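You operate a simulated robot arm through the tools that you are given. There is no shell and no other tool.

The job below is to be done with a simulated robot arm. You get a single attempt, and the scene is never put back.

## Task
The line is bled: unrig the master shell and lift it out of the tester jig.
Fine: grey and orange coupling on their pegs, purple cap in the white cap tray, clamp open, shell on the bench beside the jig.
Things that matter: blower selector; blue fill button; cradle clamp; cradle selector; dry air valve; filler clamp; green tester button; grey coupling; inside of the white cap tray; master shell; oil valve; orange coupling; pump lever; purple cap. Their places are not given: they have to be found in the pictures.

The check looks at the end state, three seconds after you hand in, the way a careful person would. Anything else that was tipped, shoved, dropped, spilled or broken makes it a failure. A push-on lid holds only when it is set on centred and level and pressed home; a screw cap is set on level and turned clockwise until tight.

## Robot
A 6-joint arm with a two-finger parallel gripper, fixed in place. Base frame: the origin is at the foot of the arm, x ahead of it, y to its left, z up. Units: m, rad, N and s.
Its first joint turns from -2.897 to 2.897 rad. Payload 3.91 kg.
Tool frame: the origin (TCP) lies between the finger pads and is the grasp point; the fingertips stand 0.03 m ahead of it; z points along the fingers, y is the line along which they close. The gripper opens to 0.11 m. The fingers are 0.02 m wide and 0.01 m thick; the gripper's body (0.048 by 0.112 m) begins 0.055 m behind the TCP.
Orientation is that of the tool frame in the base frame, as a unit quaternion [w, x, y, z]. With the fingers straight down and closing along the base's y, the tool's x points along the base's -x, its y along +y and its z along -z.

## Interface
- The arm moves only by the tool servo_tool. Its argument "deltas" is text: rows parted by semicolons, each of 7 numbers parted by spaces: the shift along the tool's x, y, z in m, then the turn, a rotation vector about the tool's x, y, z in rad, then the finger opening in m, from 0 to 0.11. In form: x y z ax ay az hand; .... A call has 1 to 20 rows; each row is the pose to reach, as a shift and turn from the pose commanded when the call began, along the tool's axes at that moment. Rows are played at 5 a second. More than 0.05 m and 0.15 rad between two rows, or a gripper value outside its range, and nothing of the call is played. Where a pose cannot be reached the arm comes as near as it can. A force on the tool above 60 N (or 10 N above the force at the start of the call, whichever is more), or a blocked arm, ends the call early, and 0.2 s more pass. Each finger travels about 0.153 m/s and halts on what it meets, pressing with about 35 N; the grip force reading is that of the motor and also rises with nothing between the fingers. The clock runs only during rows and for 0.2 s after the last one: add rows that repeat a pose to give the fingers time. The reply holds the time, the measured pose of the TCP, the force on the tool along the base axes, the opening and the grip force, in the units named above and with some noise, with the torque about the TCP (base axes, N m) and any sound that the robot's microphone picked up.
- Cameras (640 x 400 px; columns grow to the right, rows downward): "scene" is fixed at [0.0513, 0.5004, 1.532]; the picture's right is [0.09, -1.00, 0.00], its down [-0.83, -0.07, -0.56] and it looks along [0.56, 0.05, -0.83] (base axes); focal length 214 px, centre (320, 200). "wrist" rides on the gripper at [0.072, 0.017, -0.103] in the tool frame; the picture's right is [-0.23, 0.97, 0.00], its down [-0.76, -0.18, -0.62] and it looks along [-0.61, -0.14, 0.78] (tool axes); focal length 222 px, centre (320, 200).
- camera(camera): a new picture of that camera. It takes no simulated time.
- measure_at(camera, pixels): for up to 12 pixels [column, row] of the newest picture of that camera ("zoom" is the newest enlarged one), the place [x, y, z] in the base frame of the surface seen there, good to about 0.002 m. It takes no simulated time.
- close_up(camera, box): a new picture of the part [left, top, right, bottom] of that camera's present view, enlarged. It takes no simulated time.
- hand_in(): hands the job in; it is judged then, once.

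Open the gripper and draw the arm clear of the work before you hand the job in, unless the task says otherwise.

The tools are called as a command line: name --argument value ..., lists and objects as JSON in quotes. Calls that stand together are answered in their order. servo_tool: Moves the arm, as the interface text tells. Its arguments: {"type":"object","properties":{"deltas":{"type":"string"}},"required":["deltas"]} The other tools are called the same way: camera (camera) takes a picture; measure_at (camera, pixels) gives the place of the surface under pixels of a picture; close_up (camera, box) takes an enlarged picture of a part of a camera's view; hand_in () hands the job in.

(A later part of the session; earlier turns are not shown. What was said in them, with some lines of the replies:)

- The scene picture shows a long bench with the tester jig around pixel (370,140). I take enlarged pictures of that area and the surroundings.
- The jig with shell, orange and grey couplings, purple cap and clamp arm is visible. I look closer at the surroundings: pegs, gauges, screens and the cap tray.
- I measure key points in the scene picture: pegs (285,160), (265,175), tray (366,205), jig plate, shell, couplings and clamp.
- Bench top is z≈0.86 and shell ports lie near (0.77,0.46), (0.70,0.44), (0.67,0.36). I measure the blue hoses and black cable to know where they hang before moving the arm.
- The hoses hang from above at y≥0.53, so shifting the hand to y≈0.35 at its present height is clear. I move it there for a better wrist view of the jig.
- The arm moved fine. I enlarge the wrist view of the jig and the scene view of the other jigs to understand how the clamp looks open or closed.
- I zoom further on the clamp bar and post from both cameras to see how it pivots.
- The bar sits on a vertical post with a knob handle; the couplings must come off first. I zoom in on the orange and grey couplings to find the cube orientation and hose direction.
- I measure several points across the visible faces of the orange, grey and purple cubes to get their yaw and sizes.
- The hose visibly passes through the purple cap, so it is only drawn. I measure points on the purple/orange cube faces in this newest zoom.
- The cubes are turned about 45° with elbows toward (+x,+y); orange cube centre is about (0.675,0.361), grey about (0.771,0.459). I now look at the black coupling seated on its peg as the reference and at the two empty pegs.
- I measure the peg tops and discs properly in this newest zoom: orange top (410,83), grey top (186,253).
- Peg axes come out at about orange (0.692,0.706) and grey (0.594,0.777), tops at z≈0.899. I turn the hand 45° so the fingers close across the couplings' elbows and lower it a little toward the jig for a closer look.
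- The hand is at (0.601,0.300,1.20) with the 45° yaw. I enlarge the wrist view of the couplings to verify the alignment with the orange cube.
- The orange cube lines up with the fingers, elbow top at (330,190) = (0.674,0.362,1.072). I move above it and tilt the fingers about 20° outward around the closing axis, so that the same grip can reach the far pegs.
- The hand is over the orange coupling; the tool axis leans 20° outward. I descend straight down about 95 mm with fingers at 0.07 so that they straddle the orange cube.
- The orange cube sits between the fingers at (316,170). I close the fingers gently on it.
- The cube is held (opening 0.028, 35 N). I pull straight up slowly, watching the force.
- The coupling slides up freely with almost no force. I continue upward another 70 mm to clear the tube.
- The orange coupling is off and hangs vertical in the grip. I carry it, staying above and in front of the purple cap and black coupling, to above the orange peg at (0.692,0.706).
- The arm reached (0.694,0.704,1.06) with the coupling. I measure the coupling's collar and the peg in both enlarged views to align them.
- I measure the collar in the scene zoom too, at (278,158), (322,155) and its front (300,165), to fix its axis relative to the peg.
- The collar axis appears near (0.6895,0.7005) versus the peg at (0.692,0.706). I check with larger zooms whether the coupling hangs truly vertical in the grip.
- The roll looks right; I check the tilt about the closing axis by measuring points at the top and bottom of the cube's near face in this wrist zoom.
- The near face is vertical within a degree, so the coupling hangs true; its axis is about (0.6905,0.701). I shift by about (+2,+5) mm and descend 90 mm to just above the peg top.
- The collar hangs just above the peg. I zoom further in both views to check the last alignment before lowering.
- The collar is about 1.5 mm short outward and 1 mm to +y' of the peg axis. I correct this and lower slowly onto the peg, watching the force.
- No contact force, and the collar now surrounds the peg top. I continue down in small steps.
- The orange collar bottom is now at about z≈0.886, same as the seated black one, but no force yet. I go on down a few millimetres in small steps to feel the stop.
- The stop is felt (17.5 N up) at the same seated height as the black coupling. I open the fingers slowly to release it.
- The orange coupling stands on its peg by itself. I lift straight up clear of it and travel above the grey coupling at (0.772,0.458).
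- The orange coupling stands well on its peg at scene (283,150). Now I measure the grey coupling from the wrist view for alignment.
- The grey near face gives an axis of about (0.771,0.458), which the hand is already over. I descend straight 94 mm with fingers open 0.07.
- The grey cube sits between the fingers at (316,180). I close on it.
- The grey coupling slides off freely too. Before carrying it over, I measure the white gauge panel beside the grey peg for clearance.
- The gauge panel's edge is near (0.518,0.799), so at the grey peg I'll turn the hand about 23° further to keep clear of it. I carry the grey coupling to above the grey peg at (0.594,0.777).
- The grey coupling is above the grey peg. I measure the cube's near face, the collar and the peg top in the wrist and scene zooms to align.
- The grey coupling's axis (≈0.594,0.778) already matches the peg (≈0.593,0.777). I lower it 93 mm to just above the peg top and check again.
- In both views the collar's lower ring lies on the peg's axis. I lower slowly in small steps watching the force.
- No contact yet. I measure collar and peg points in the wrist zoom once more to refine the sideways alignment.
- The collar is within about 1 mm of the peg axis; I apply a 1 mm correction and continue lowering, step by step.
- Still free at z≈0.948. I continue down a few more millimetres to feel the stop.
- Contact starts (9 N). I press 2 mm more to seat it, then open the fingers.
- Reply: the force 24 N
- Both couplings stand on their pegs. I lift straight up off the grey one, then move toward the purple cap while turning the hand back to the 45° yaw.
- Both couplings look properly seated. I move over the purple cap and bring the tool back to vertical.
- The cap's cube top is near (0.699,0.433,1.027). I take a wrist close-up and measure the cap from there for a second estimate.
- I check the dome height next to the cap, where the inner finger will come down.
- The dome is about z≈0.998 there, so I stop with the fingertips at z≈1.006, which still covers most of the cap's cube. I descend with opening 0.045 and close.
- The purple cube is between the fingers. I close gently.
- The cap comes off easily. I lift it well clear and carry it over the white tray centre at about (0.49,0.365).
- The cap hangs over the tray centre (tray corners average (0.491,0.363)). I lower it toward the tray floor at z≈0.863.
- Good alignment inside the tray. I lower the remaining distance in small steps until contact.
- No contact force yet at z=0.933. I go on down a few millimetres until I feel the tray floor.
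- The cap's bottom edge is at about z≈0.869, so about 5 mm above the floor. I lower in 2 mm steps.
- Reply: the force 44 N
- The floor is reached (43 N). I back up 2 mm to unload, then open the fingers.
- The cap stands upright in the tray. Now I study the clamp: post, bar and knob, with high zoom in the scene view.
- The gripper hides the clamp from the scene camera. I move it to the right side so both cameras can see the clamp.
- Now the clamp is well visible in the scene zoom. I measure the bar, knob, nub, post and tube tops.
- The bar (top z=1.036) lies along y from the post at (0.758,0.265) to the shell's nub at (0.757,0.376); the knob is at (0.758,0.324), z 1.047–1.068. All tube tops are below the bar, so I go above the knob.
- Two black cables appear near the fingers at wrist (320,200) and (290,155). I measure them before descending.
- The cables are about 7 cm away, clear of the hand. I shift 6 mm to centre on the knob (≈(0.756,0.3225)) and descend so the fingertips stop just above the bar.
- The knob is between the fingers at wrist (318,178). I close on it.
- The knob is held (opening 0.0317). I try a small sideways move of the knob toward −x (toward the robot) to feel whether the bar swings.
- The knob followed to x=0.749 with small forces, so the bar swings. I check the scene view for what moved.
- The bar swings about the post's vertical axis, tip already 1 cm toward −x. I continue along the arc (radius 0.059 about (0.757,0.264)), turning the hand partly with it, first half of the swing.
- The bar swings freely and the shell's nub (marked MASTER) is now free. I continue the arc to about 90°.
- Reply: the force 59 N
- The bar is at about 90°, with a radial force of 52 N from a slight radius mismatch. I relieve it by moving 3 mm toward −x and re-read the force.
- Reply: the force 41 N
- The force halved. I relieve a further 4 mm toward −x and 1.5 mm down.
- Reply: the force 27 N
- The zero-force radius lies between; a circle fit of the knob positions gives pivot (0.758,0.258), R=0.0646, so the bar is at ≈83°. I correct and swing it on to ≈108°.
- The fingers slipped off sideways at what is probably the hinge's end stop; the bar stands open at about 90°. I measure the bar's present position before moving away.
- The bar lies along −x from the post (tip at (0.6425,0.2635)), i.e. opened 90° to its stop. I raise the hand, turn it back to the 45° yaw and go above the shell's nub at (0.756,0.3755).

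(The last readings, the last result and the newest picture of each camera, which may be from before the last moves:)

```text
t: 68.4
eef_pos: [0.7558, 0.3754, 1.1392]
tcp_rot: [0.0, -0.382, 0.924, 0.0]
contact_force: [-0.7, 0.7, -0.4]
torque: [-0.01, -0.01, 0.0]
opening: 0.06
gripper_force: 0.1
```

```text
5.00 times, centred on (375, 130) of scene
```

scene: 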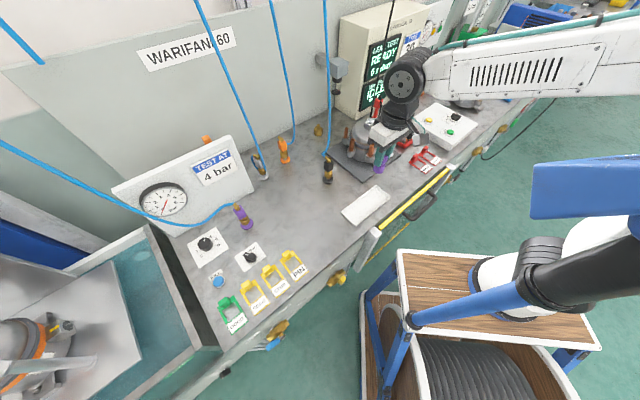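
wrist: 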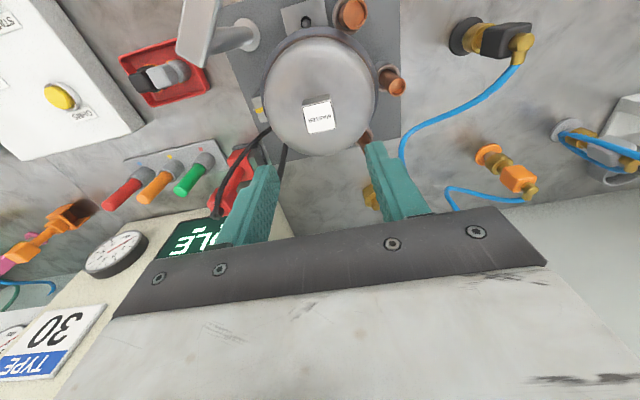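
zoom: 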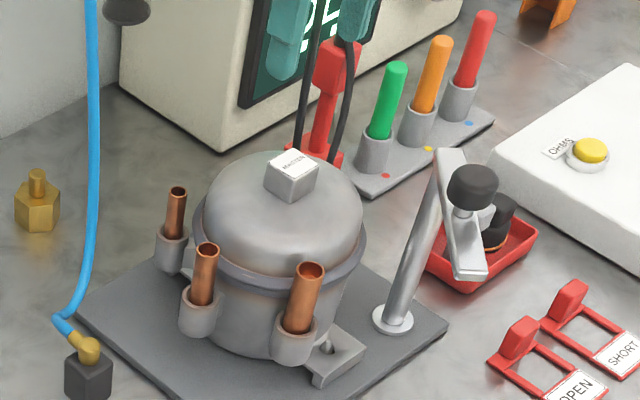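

The nub is in view at wrist (318,113). I zoom in to measure it and to check whether the black cables touch the shell.

close_up --camera "wrist" --box '[240, 20, 420, 180]'

measure_at --camera "zoom" --pixels '[[277, 205], [345, 195], [350, 275], [285, 285], [315, 240], [300, 225], [330, 260], [145, 210], [170, 235], [205, 270], [230, 280], [160, 215]]'

close_up --camera "wrist" --box '[230, 80, 310, 170]'

```text
2.50 times, centred on (330, 100) of wrist
```

zoom: 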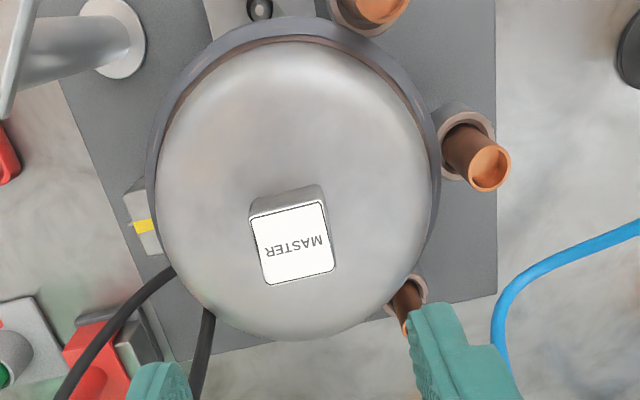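

```text
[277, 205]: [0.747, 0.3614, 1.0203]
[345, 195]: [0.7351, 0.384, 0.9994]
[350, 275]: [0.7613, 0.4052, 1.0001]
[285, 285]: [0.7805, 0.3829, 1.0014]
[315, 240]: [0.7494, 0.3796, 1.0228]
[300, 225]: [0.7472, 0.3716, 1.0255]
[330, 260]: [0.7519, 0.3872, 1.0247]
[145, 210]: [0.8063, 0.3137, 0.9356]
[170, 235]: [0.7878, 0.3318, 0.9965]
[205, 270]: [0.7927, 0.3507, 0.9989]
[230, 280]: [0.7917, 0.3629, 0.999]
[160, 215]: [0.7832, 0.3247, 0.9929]
```

```text
4.44 times, centred on (270, 125) of wrist
```

zoom: 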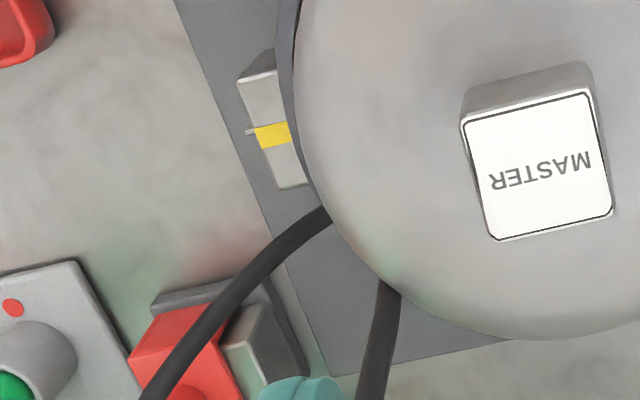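

The cables pass behind the shell and are not attached to it. The nub centre is ≈(0.7545,0.3745), top z=1.025; I descend so the fingertips stop about 3 mm above the dome.

servo_tool --deltas "0.0015 0 0.03 0 0 0 0.055; 0.0015 0 0.06 0 0 0 0.055; 0.0015 0 0.085 0 0 0 0.055; 0.0015 0 0.098 0 0 0 0.055; 0.0015 0 0.1047 0 0 0 0.055; 0.0015 0 0.1047 0 0 0 0.055"

camera --camera "wrist"

close_up --camera "scene" --box '[345, 90, 395, 150]'

```text
t: 69.8
eef_pos: [0.7557, 0.3747, 1.0343]
tcp_rot: [0.0, -0.383, 0.924, 0.0]
contact_force: [0.7, -0.8, -0.3]
torque: [0.01, -0.01, -0.02]
opening: 0.055
gripper_force: 0.0
```

```text
taken
```

wrist: 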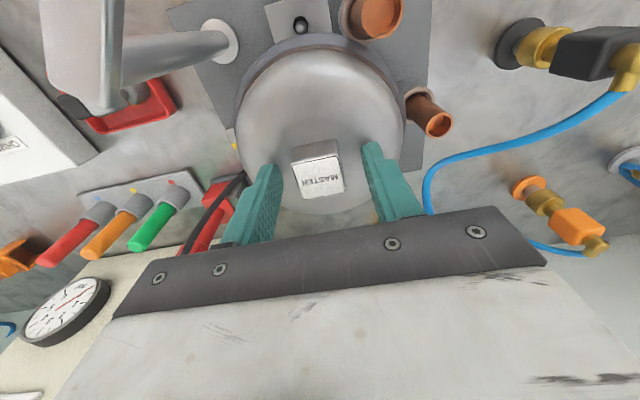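

```text
6.67 times, centred on (370, 120) of scene
```

zoom: 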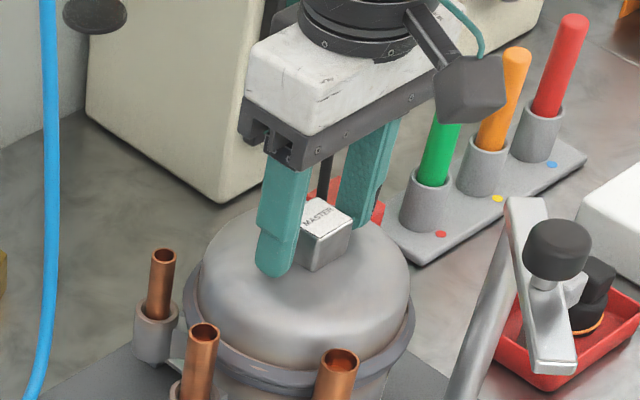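

The nub is centred between the fingers at (319,175). I close firmly.

servo_tool --deltas "0 0 0 0 0 0 0.04; 0 0 0 0 0 0 0.03; 0 0 0 0 0 0 0.022; 0 0 0 0 0 0 0.01; 0 0 0 0 0 0 0.0; 0 0 0 0 0 0 0.0; 0 0 0 0 0 0 0.0"

servo_tool --deltas "0 0 -0.002 0 0 0 0.0; 0 0 -0.004 0 0 0 0.0; 0 0 -0.006 0 0 0 0.0; 0 0 -0.006 0 0 0 0.0"

camera --camera "wrist"

close_up --camera "scene" --box '[335, 100, 405, 175]'

```text
t: 71.4
eef_pos: [0.7562, 0.3746, 1.035]
tcp_rot: [0.0, -0.383, 0.924, -0.001]
contact_force: [1.0, -1.2, 1.0]
torque: [-0.07, -0.11, -0.04]
opening: 0.0298
gripper_force: 35.6
```

```text
t: 72.4
eef_pos: [0.7562, 0.3747, 1.041]
tcp_rot: [0.001, -0.383, 0.924, 0.0]
contact_force: [0.7, 0.1, -4.6]
torque: [0.01, -0.02, 0.0]
opening: 0.0297
gripper_force: 35.4
```

```text
taken
```

wrist: 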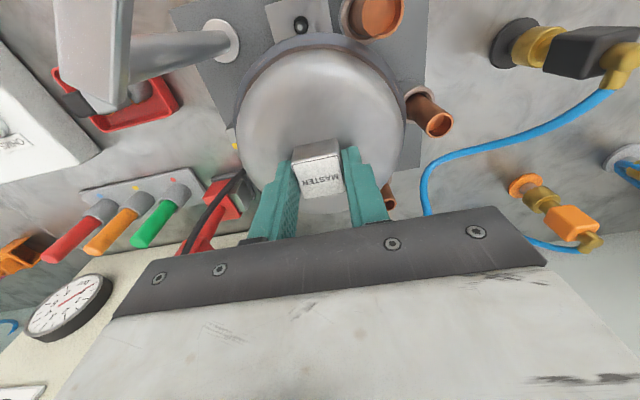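

```text
5.33 times, centred on (370, 138) of scene
```

zoom: 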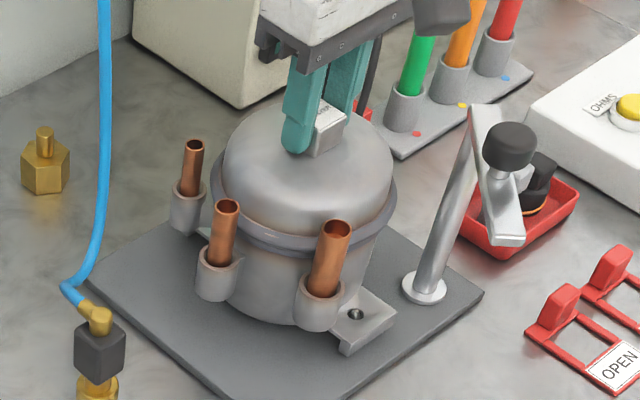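

The shell comes up freely (about 5 N weight). Before lifting further I check the foot's extent against the open clamp bar.

measure_at --camera "zoom" --pixels '[[393, 318], [345, 340], [358, 315], [370, 295], [340, 352], [355, 290], [520, 240], [480, 230], [310, 330], [250, 310], [205, 225], [365, 340]]'

```text
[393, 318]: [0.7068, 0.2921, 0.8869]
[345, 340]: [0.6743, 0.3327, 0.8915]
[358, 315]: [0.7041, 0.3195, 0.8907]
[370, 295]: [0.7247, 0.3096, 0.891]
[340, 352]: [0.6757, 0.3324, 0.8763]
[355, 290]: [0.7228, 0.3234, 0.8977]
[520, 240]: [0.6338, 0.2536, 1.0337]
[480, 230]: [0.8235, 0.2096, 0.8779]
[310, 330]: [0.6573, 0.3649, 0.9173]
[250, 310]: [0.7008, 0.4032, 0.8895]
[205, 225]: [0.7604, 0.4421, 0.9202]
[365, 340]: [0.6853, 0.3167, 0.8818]
```

The foot's nearest corner is (0.707,0.292), the bar's edge is y≈0.273, so a vertical lift clears it. I lift 18 cm, shifting 15 mm to +y once the pins are clear.

servo_tool --deltas "0 0 -0.015 0 0 0 0.0; 0 0 -0.035 0 0 0 0.0; 0 0 -0.055 0 0 0 0.0; -0.0106 0.0106 -0.08 0 0 0 0.0; -0.0106 0.0106 -0.105 0 0 0 0.0; -0.0106 0.0106 -0.13 0 0 0 0.0; -0.0106 0.0106 -0.155 0 0 0 0.0; -0.0106 0.0106 -0.18 0 0 0 0.0; -0.0106 0.0106 -0.18 0 0 0 0.0"

camera --camera "scene"

camera --camera "wrist"

close_up --camera "scene" --box '[335, 60, 415, 170]'

```text
t: 74.4
eef_pos: [0.7561, 0.3884, 1.2211]
tcp_rot: [0.0, -0.383, 0.924, 0.0]
contact_force: [0.6, 0.7, -5.0]
torque: [0.0, -0.01, 0.0]
opening: 0.0295
gripper_force: 35.2
```

```text
taken
```

scene: 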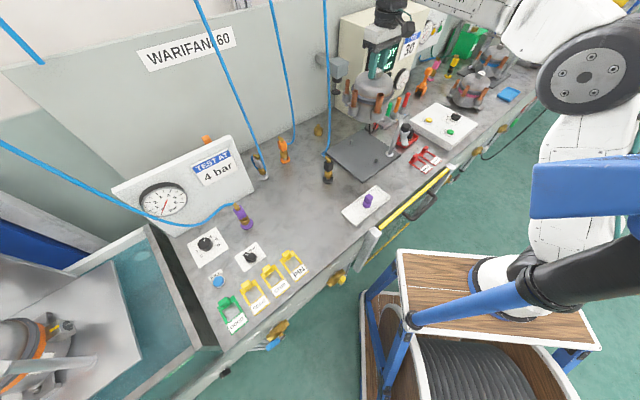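

```text
taken
```

wrist: 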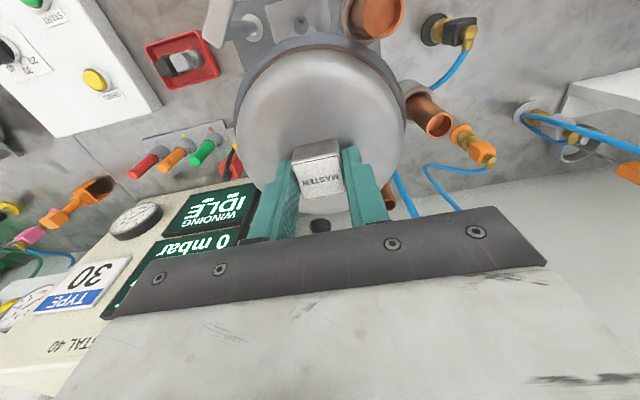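

```text
3.64 times, centred on (375, 115) of scene
```

zoom: 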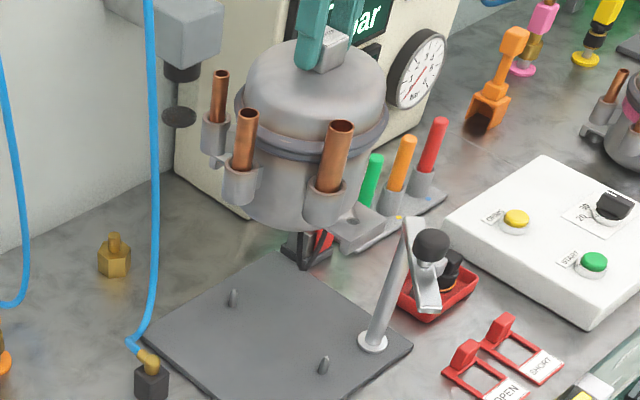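

The shell hangs level and clear; the jig plate with its two pins is empty. I carry it along +y′ to above the free bench area at about (0.515,0.635), well clear of the black and grey couplings.

servo_tool --deltas "-0.0002 0.015 0 0 0 0 0.0; -0.0005 0.04 0 0 0 0 0.0; -0.0009 0.07 0 0 0 0 0.0; -0.0013 0.105 0 0 0 0 0.0; -0.0017 0.14 0 0 0 0 0.0; -0.0021 0.175 0 0 0 0 0.0; -0.0026 0.21 0 0 0 0 0.0; -0.003 0.245 0 0 0 0 0.0; -0.0034 0.28 0 0 0 0 0.0; -0.0038 0.31 0 0 0 0 0.0; -0.004 0.333 0 0 0 0 0.0; -0.0042 0.345 0 0 0 0 0.0; -0.0042 0.345 0 0 0 0 0.0"

camera --camera "scene"

camera --camera "wrist"

```text
t: 77.2
eef_pos: [0.5142, 0.6357, 1.2211]
tcp_rot: [0.001, -0.383, 0.924, 0.001]
contact_force: [-0.5, -0.9, -6.4]
torque: [-0.05, -0.01, 0.02]
opening: 0.0295
gripper_force: 35.4
```

```text
taken
```

scene: 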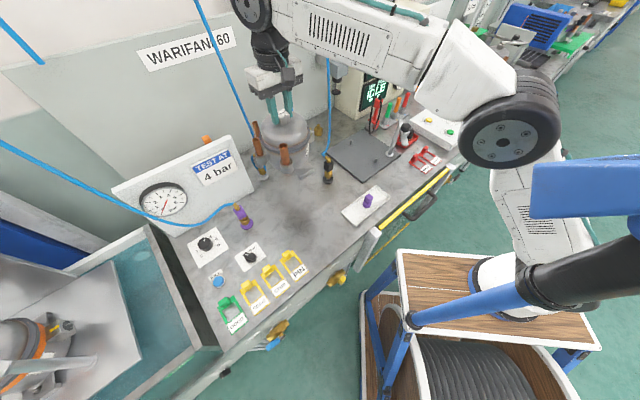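

```text
taken
```

wrist: 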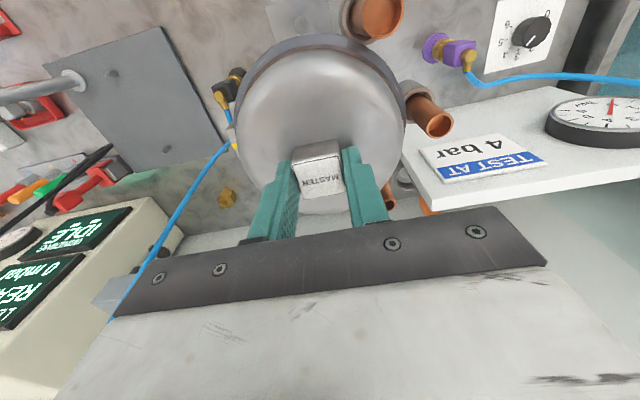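

The shell is over the free spot (shadow near scene (300,200)). I lower it to a few centimetres above the bench and check clearances.

servo_tool --deltas "0 0 0.02 0 0 0 0.0; 0 0 0.05 0 0 0 0.0; 0 0 0.08 0 0 0 0.0; 0 0 0.11 0 0 0 0.0; 0 0 0.14 0 0 0 0.0; 0 0 0.16 0 0 0 0.0; 0 0 0.17 0 0 0 0.0; 0 0 0.17 0 0 0 0.0"

close_up --camera "scene" --box '[245, 120, 345, 240]'

camera --camera "wrist"

```text
t: 79.0
eef_pos: [0.5127, 0.6364, 1.0513]
tcp_rot: [0.0, -0.383, 0.924, 0.0]
contact_force: [-0.2, -0.2, -4.6]
torque: [0.04, 0.01, -0.02]
opening: 0.0295
gripper_force: 34.9
```

```text
3.33 times, centred on (295, 180) of scene
```

zoom: 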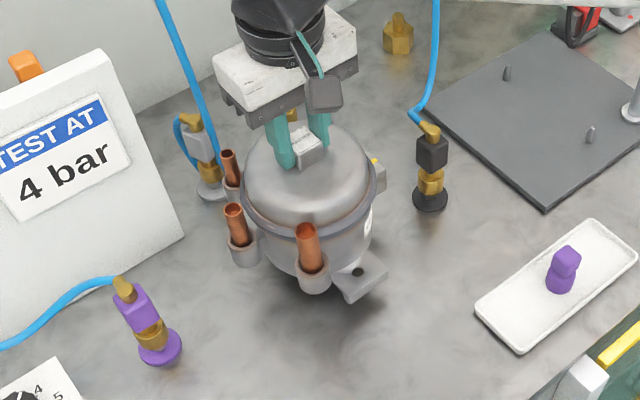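

```text
taken
```

wrist: 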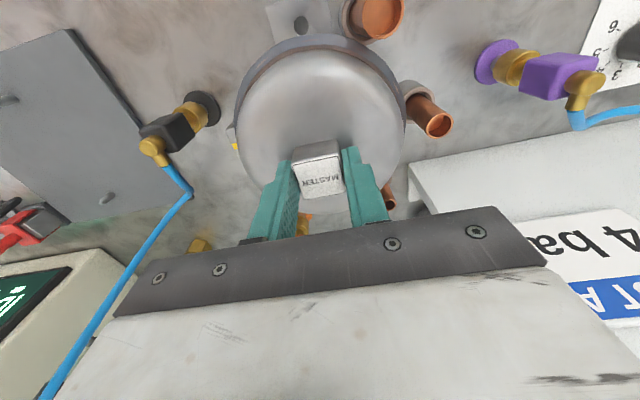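

Clearances to the grey and black couplings look fine. I lower slowly to touch the bench (expected at TCP z≈1.025).

servo_tool --deltas "0 0 0.008 0 0 0 0.0; 0 0 0.015 0 0 0 0.0; 0 0 0.019 0 0 0 0.0; 0 0 0.022 0 0 0 0.0; 0 0 0.024 0 0 0 0.0"

close_up --camera "scene" --box '[270, 140, 330, 220]'

```text
t: 80.2
eef_pos: [0.515, 0.6366, 1.0273]
tcp_rot: [0.0, -0.383, 0.924, 0.0]
contact_force: [-0.6, -0.8, -5.8]
torque: [0.01, -0.03, 0.0]
opening: 0.0294
gripper_force: 35.1
```

```text
5.00 times, centred on (300, 180) of scene
```

zoom: 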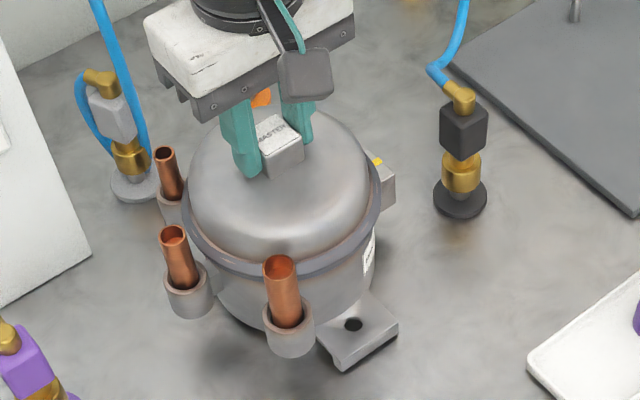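

Still hanging (−5.8 N). I lower another few millimetres in 1 mm steps until the weight is taken by the bench.

servo_tool --deltas "0 0 0.0012 0 0 0 0.0; 0 0 0.0024 0 0 0 0.0; 0 0 0.0035 0 0 0 0.0"

```text
t: 81.0
eef_pos: [0.5147, 0.6373, 1.0243]
tcp_rot: [0.0, -0.382, 0.924, 0.0]
contact_force: [0.5, -1.0, 1.8]
torque: [-0.52, 0.44, 0.03]
opening: 0.0296
gripper_force: 35.3
```

Contact with the bench begins (+1.8 N). I go 1 mm further so it stands flat, then open the fingers.

servo_tool --deltas "0 0 0.0008 0 0 0 0.0; 0 0 0.0014 0 0 0 0.0"

close_up --camera "scene" --box '[270, 140, 330, 220]'

```text
t: 81.6
eef_pos: [0.5155, 0.637, 1.0248]
tcp_rot: [0.002, -0.383, 0.924, 0.001]
contact_force: [3.1, 5.0, 17.7]
torque: [-0.45, 0.4, -0.05]
opening: 0.0294
gripper_force: 34.5
```

```text
5.00 times, centred on (300, 180) of scene
```

zoom: 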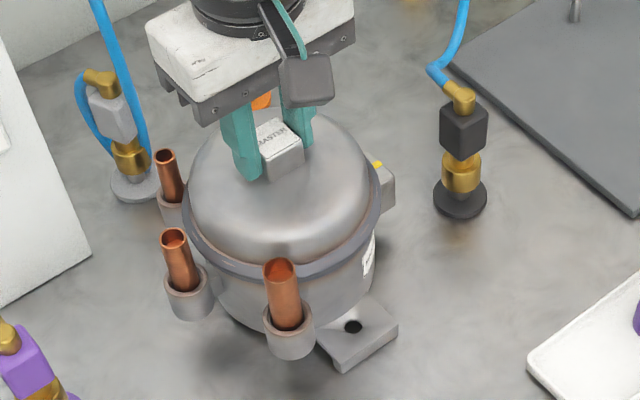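

The bench carries it now (17.7 N). I unload by 1.5 mm and open the fingers gently.

servo_tool --deltas "0 0 -0.001 0 0 0 0.0; 0 0 -0.001 0 0 0 0.029; 0 0 -0.001 0 0 0 0.033; 0 0 -0.001 0 0 0 0.042; 0 0 -0.001 0 0 0 0.055; 0 0 -0.001 0 0 0 0.055"

camera --camera "wrist"

close_up --camera "scene" --box '[270, 140, 330, 220]'

```text
t: 83.0
eef_pos: [0.5142, 0.6376, 1.0229]
tcp_rot: [0.0, -0.383, 0.924, 0.0]
contact_force: [-0.6, 0.4, 0.4]
torque: [0.0, -0.02, 0.02]
opening: 0.0549
gripper_force: 0.0
```

```text
taken
```

wrist: 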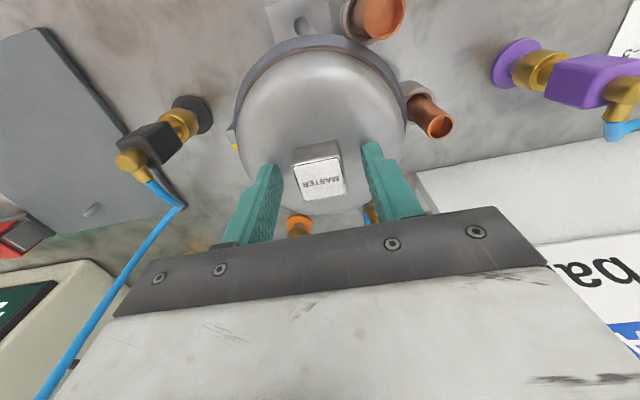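

```text
5.00 times, centred on (300, 180) of scene
```

zoom: 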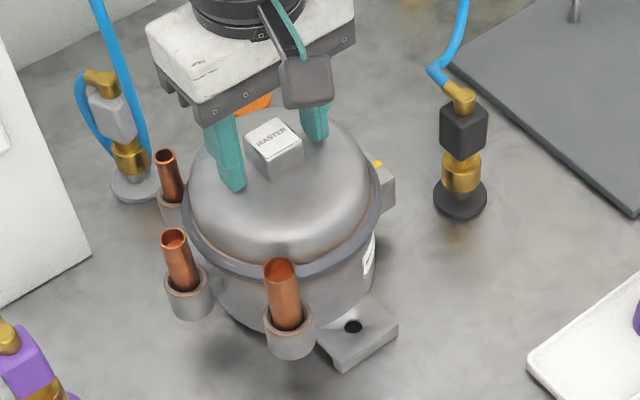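

The shell stands on its own. I lift straight up and draw the arm back to the right, clear of the work, then verify everything.

servo_tool --deltas "0 0 -0.02 0 0 0 0.055; 0 0 -0.05 0 0 0 0.055; 0 0 -0.09 0 0 0 0.055; 0 0 -0.13 0 0 0 0.055; 0 0 -0.17 0 0 0 0.055; 0 0 -0.21 0 0 0 0.055; 0 0 -0.25 0 0 0 0.055; 0.02 -0.03 -0.27 0 0 0 0.055; 0.04 -0.07 -0.28 0 0 0 0.06; 0.06 -0.11 -0.28 0 0 0 0.07; 0.08 -0.15 -0.28 0 0 0 0.08; 0.10 -0.19 -0.28 0 0 0 0.09; 0.12 -0.23 -0.28 0 0 0 0.10; 0.14 -0.27 -0.28 0 0 0 0.11; 0.16 -0.31 -0.28 0 0 0 0.11; 0.16 -0.31 -0.28 0 0 0 0.11"

camera --camera "scene"

close_up --camera "scene" --box '[240, 90, 440, 240]'

close_up --camera "scene" --box '[245, 130, 345, 230]'

```text
t: 86.4
eef_pos: [0.6204, 0.305, 1.3046]
tcp_rot: [0.0, -0.383, 0.924, -0.001]
contact_force: [-0.2, 0.8, 0.3]
torque: [-0.03, 0.04, 0.0]
opening: 0.11
gripper_force: 0.1
```

```text
taken
```

scene: 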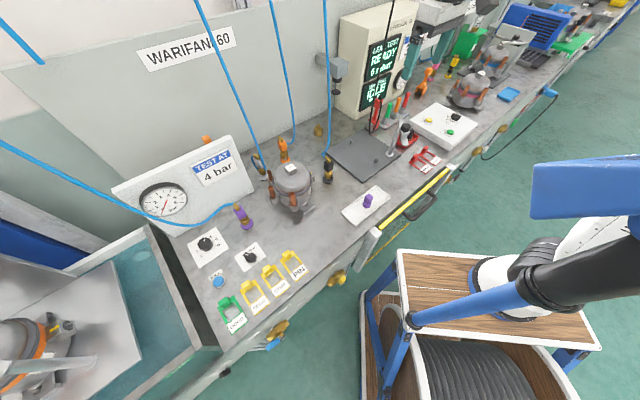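

```text
2.67 times, centred on (340, 165) of scene
```

zoom: 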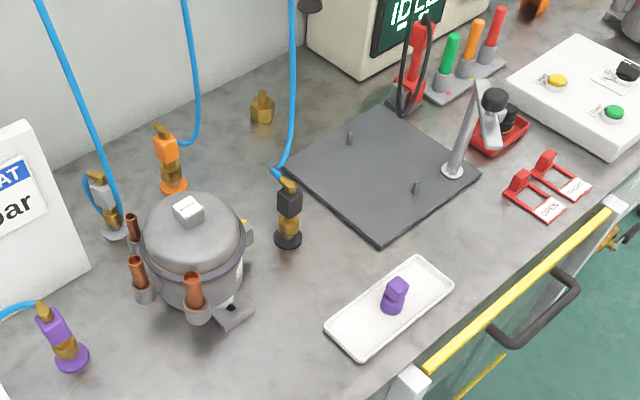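

```text
4.00 times, centred on (295, 180) of scene
```

zoom: 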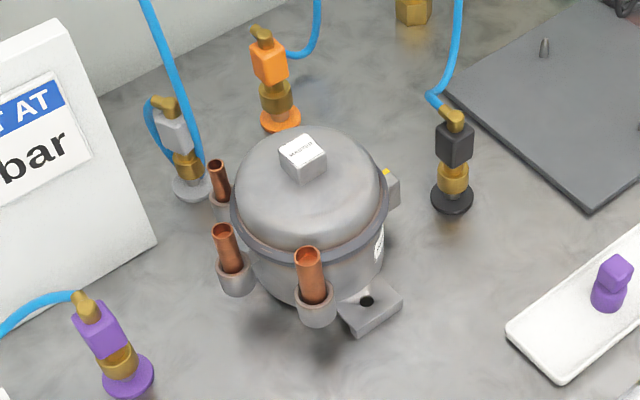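

Everything is in place: shell upright on the bench, couplings on pegs, cap in tray, clamp open. I draw the arm further back near its starting place and take final close looks.

servo_tool --deltas "0.036 -0.0134 0 0 0 0 0.11; 0.072 -0.0268 0 0 0 0 0.11; 0.108 -0.0402 0 0 0 0 0.11; 0.144 -0.0536 0 0 0 0 0.11; 0.18 -0.067 0 0 0 0 0.11; 0.18 -0.067 0 0 0 0 0.11"

close_up --camera "scene" --box '[250, 130, 300, 190]'

close_up --camera "scene" --box '[335, 100, 425, 230]'

close_up --camera "scene" --box '[270, 150, 320, 220]'

measure_at --camera "zoom" --pixels '[[290, 90], [310, 80], [250, 130], [300, 150], [340, 130], [280, 120], [390, 300], [360, 320], [300, 260], [230, 240]]'

```text
t: 87.8
eef_pos: [0.5417, 0.1294, 1.3025]
tcp_rot: [0.0, -0.382, 0.924, -0.001]
contact_force: [0.5, -0.3, 0.0]
torque: [-0.01, 0.04, 0.03]
opening: 0.11
gripper_force: 0.1
```

```text
6.67 times, centred on (275, 160) of scene
```

zoom: 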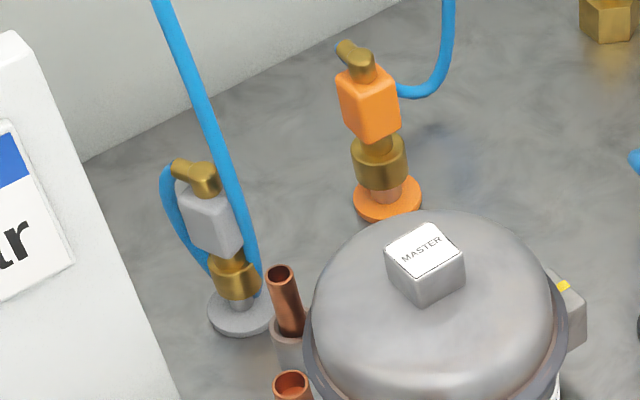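

```text
3.08 times, centred on (380, 165) of scene
```

zoom: 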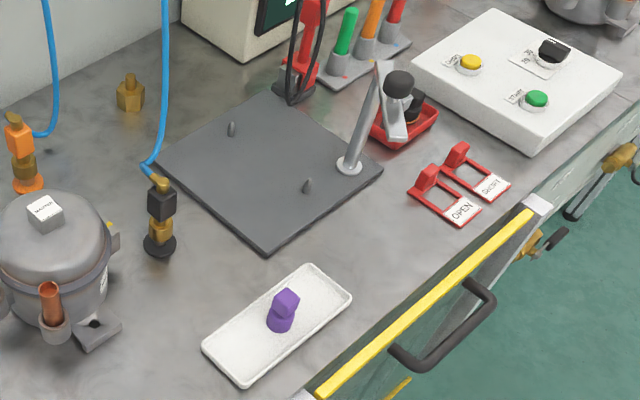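

```text
5.71 times, centred on (295, 185) of scene
```

zoom: 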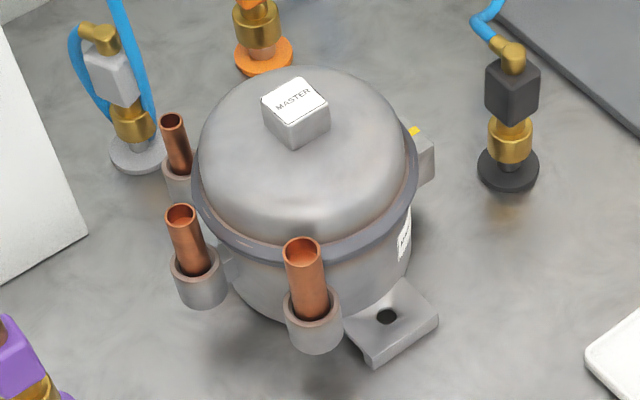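

```text
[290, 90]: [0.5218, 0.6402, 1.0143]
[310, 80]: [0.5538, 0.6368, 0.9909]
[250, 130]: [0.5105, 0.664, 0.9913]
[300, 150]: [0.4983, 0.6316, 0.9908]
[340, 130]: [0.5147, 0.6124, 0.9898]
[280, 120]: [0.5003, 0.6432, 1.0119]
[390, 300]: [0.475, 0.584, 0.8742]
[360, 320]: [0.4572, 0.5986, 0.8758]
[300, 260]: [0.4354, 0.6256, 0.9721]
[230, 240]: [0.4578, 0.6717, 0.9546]
```

Final pictures show the shell level on the bench (dome z≈0.991 all round). Both couplings are upright on their own pegs, the purple cap stands in the white tray, and the clamp bar is swung 90° open. The arm is clear, so I hand in.

hand_in

```text
The job is handed in.
```

The master shell is out of the tester jig and standing level on the bench. I've handed the job in; the result of the check wasn't shown to me.

- **Couplings:** the grey and orange couplings came off freely. Each is seated upright on its own peg, pressed down until I felt the stop.
- **Purple cap:** it stands upright inside the white cap tray.
- **Clamp:** the bar is swung 90° away from the shell. The fingers slipped off the knob when I tried to push it further, probably at its end stop, and the bar stayed open.
- **Shell:** it sits to the left of the jig, about 0.36 m from the jig's centre. That was the nearest spot with safe room between the grey and black couplings, so it is beside the jig but not right next to it.

The gripper is open and the arm is back near its starting position. I saw nothing else disturbed.
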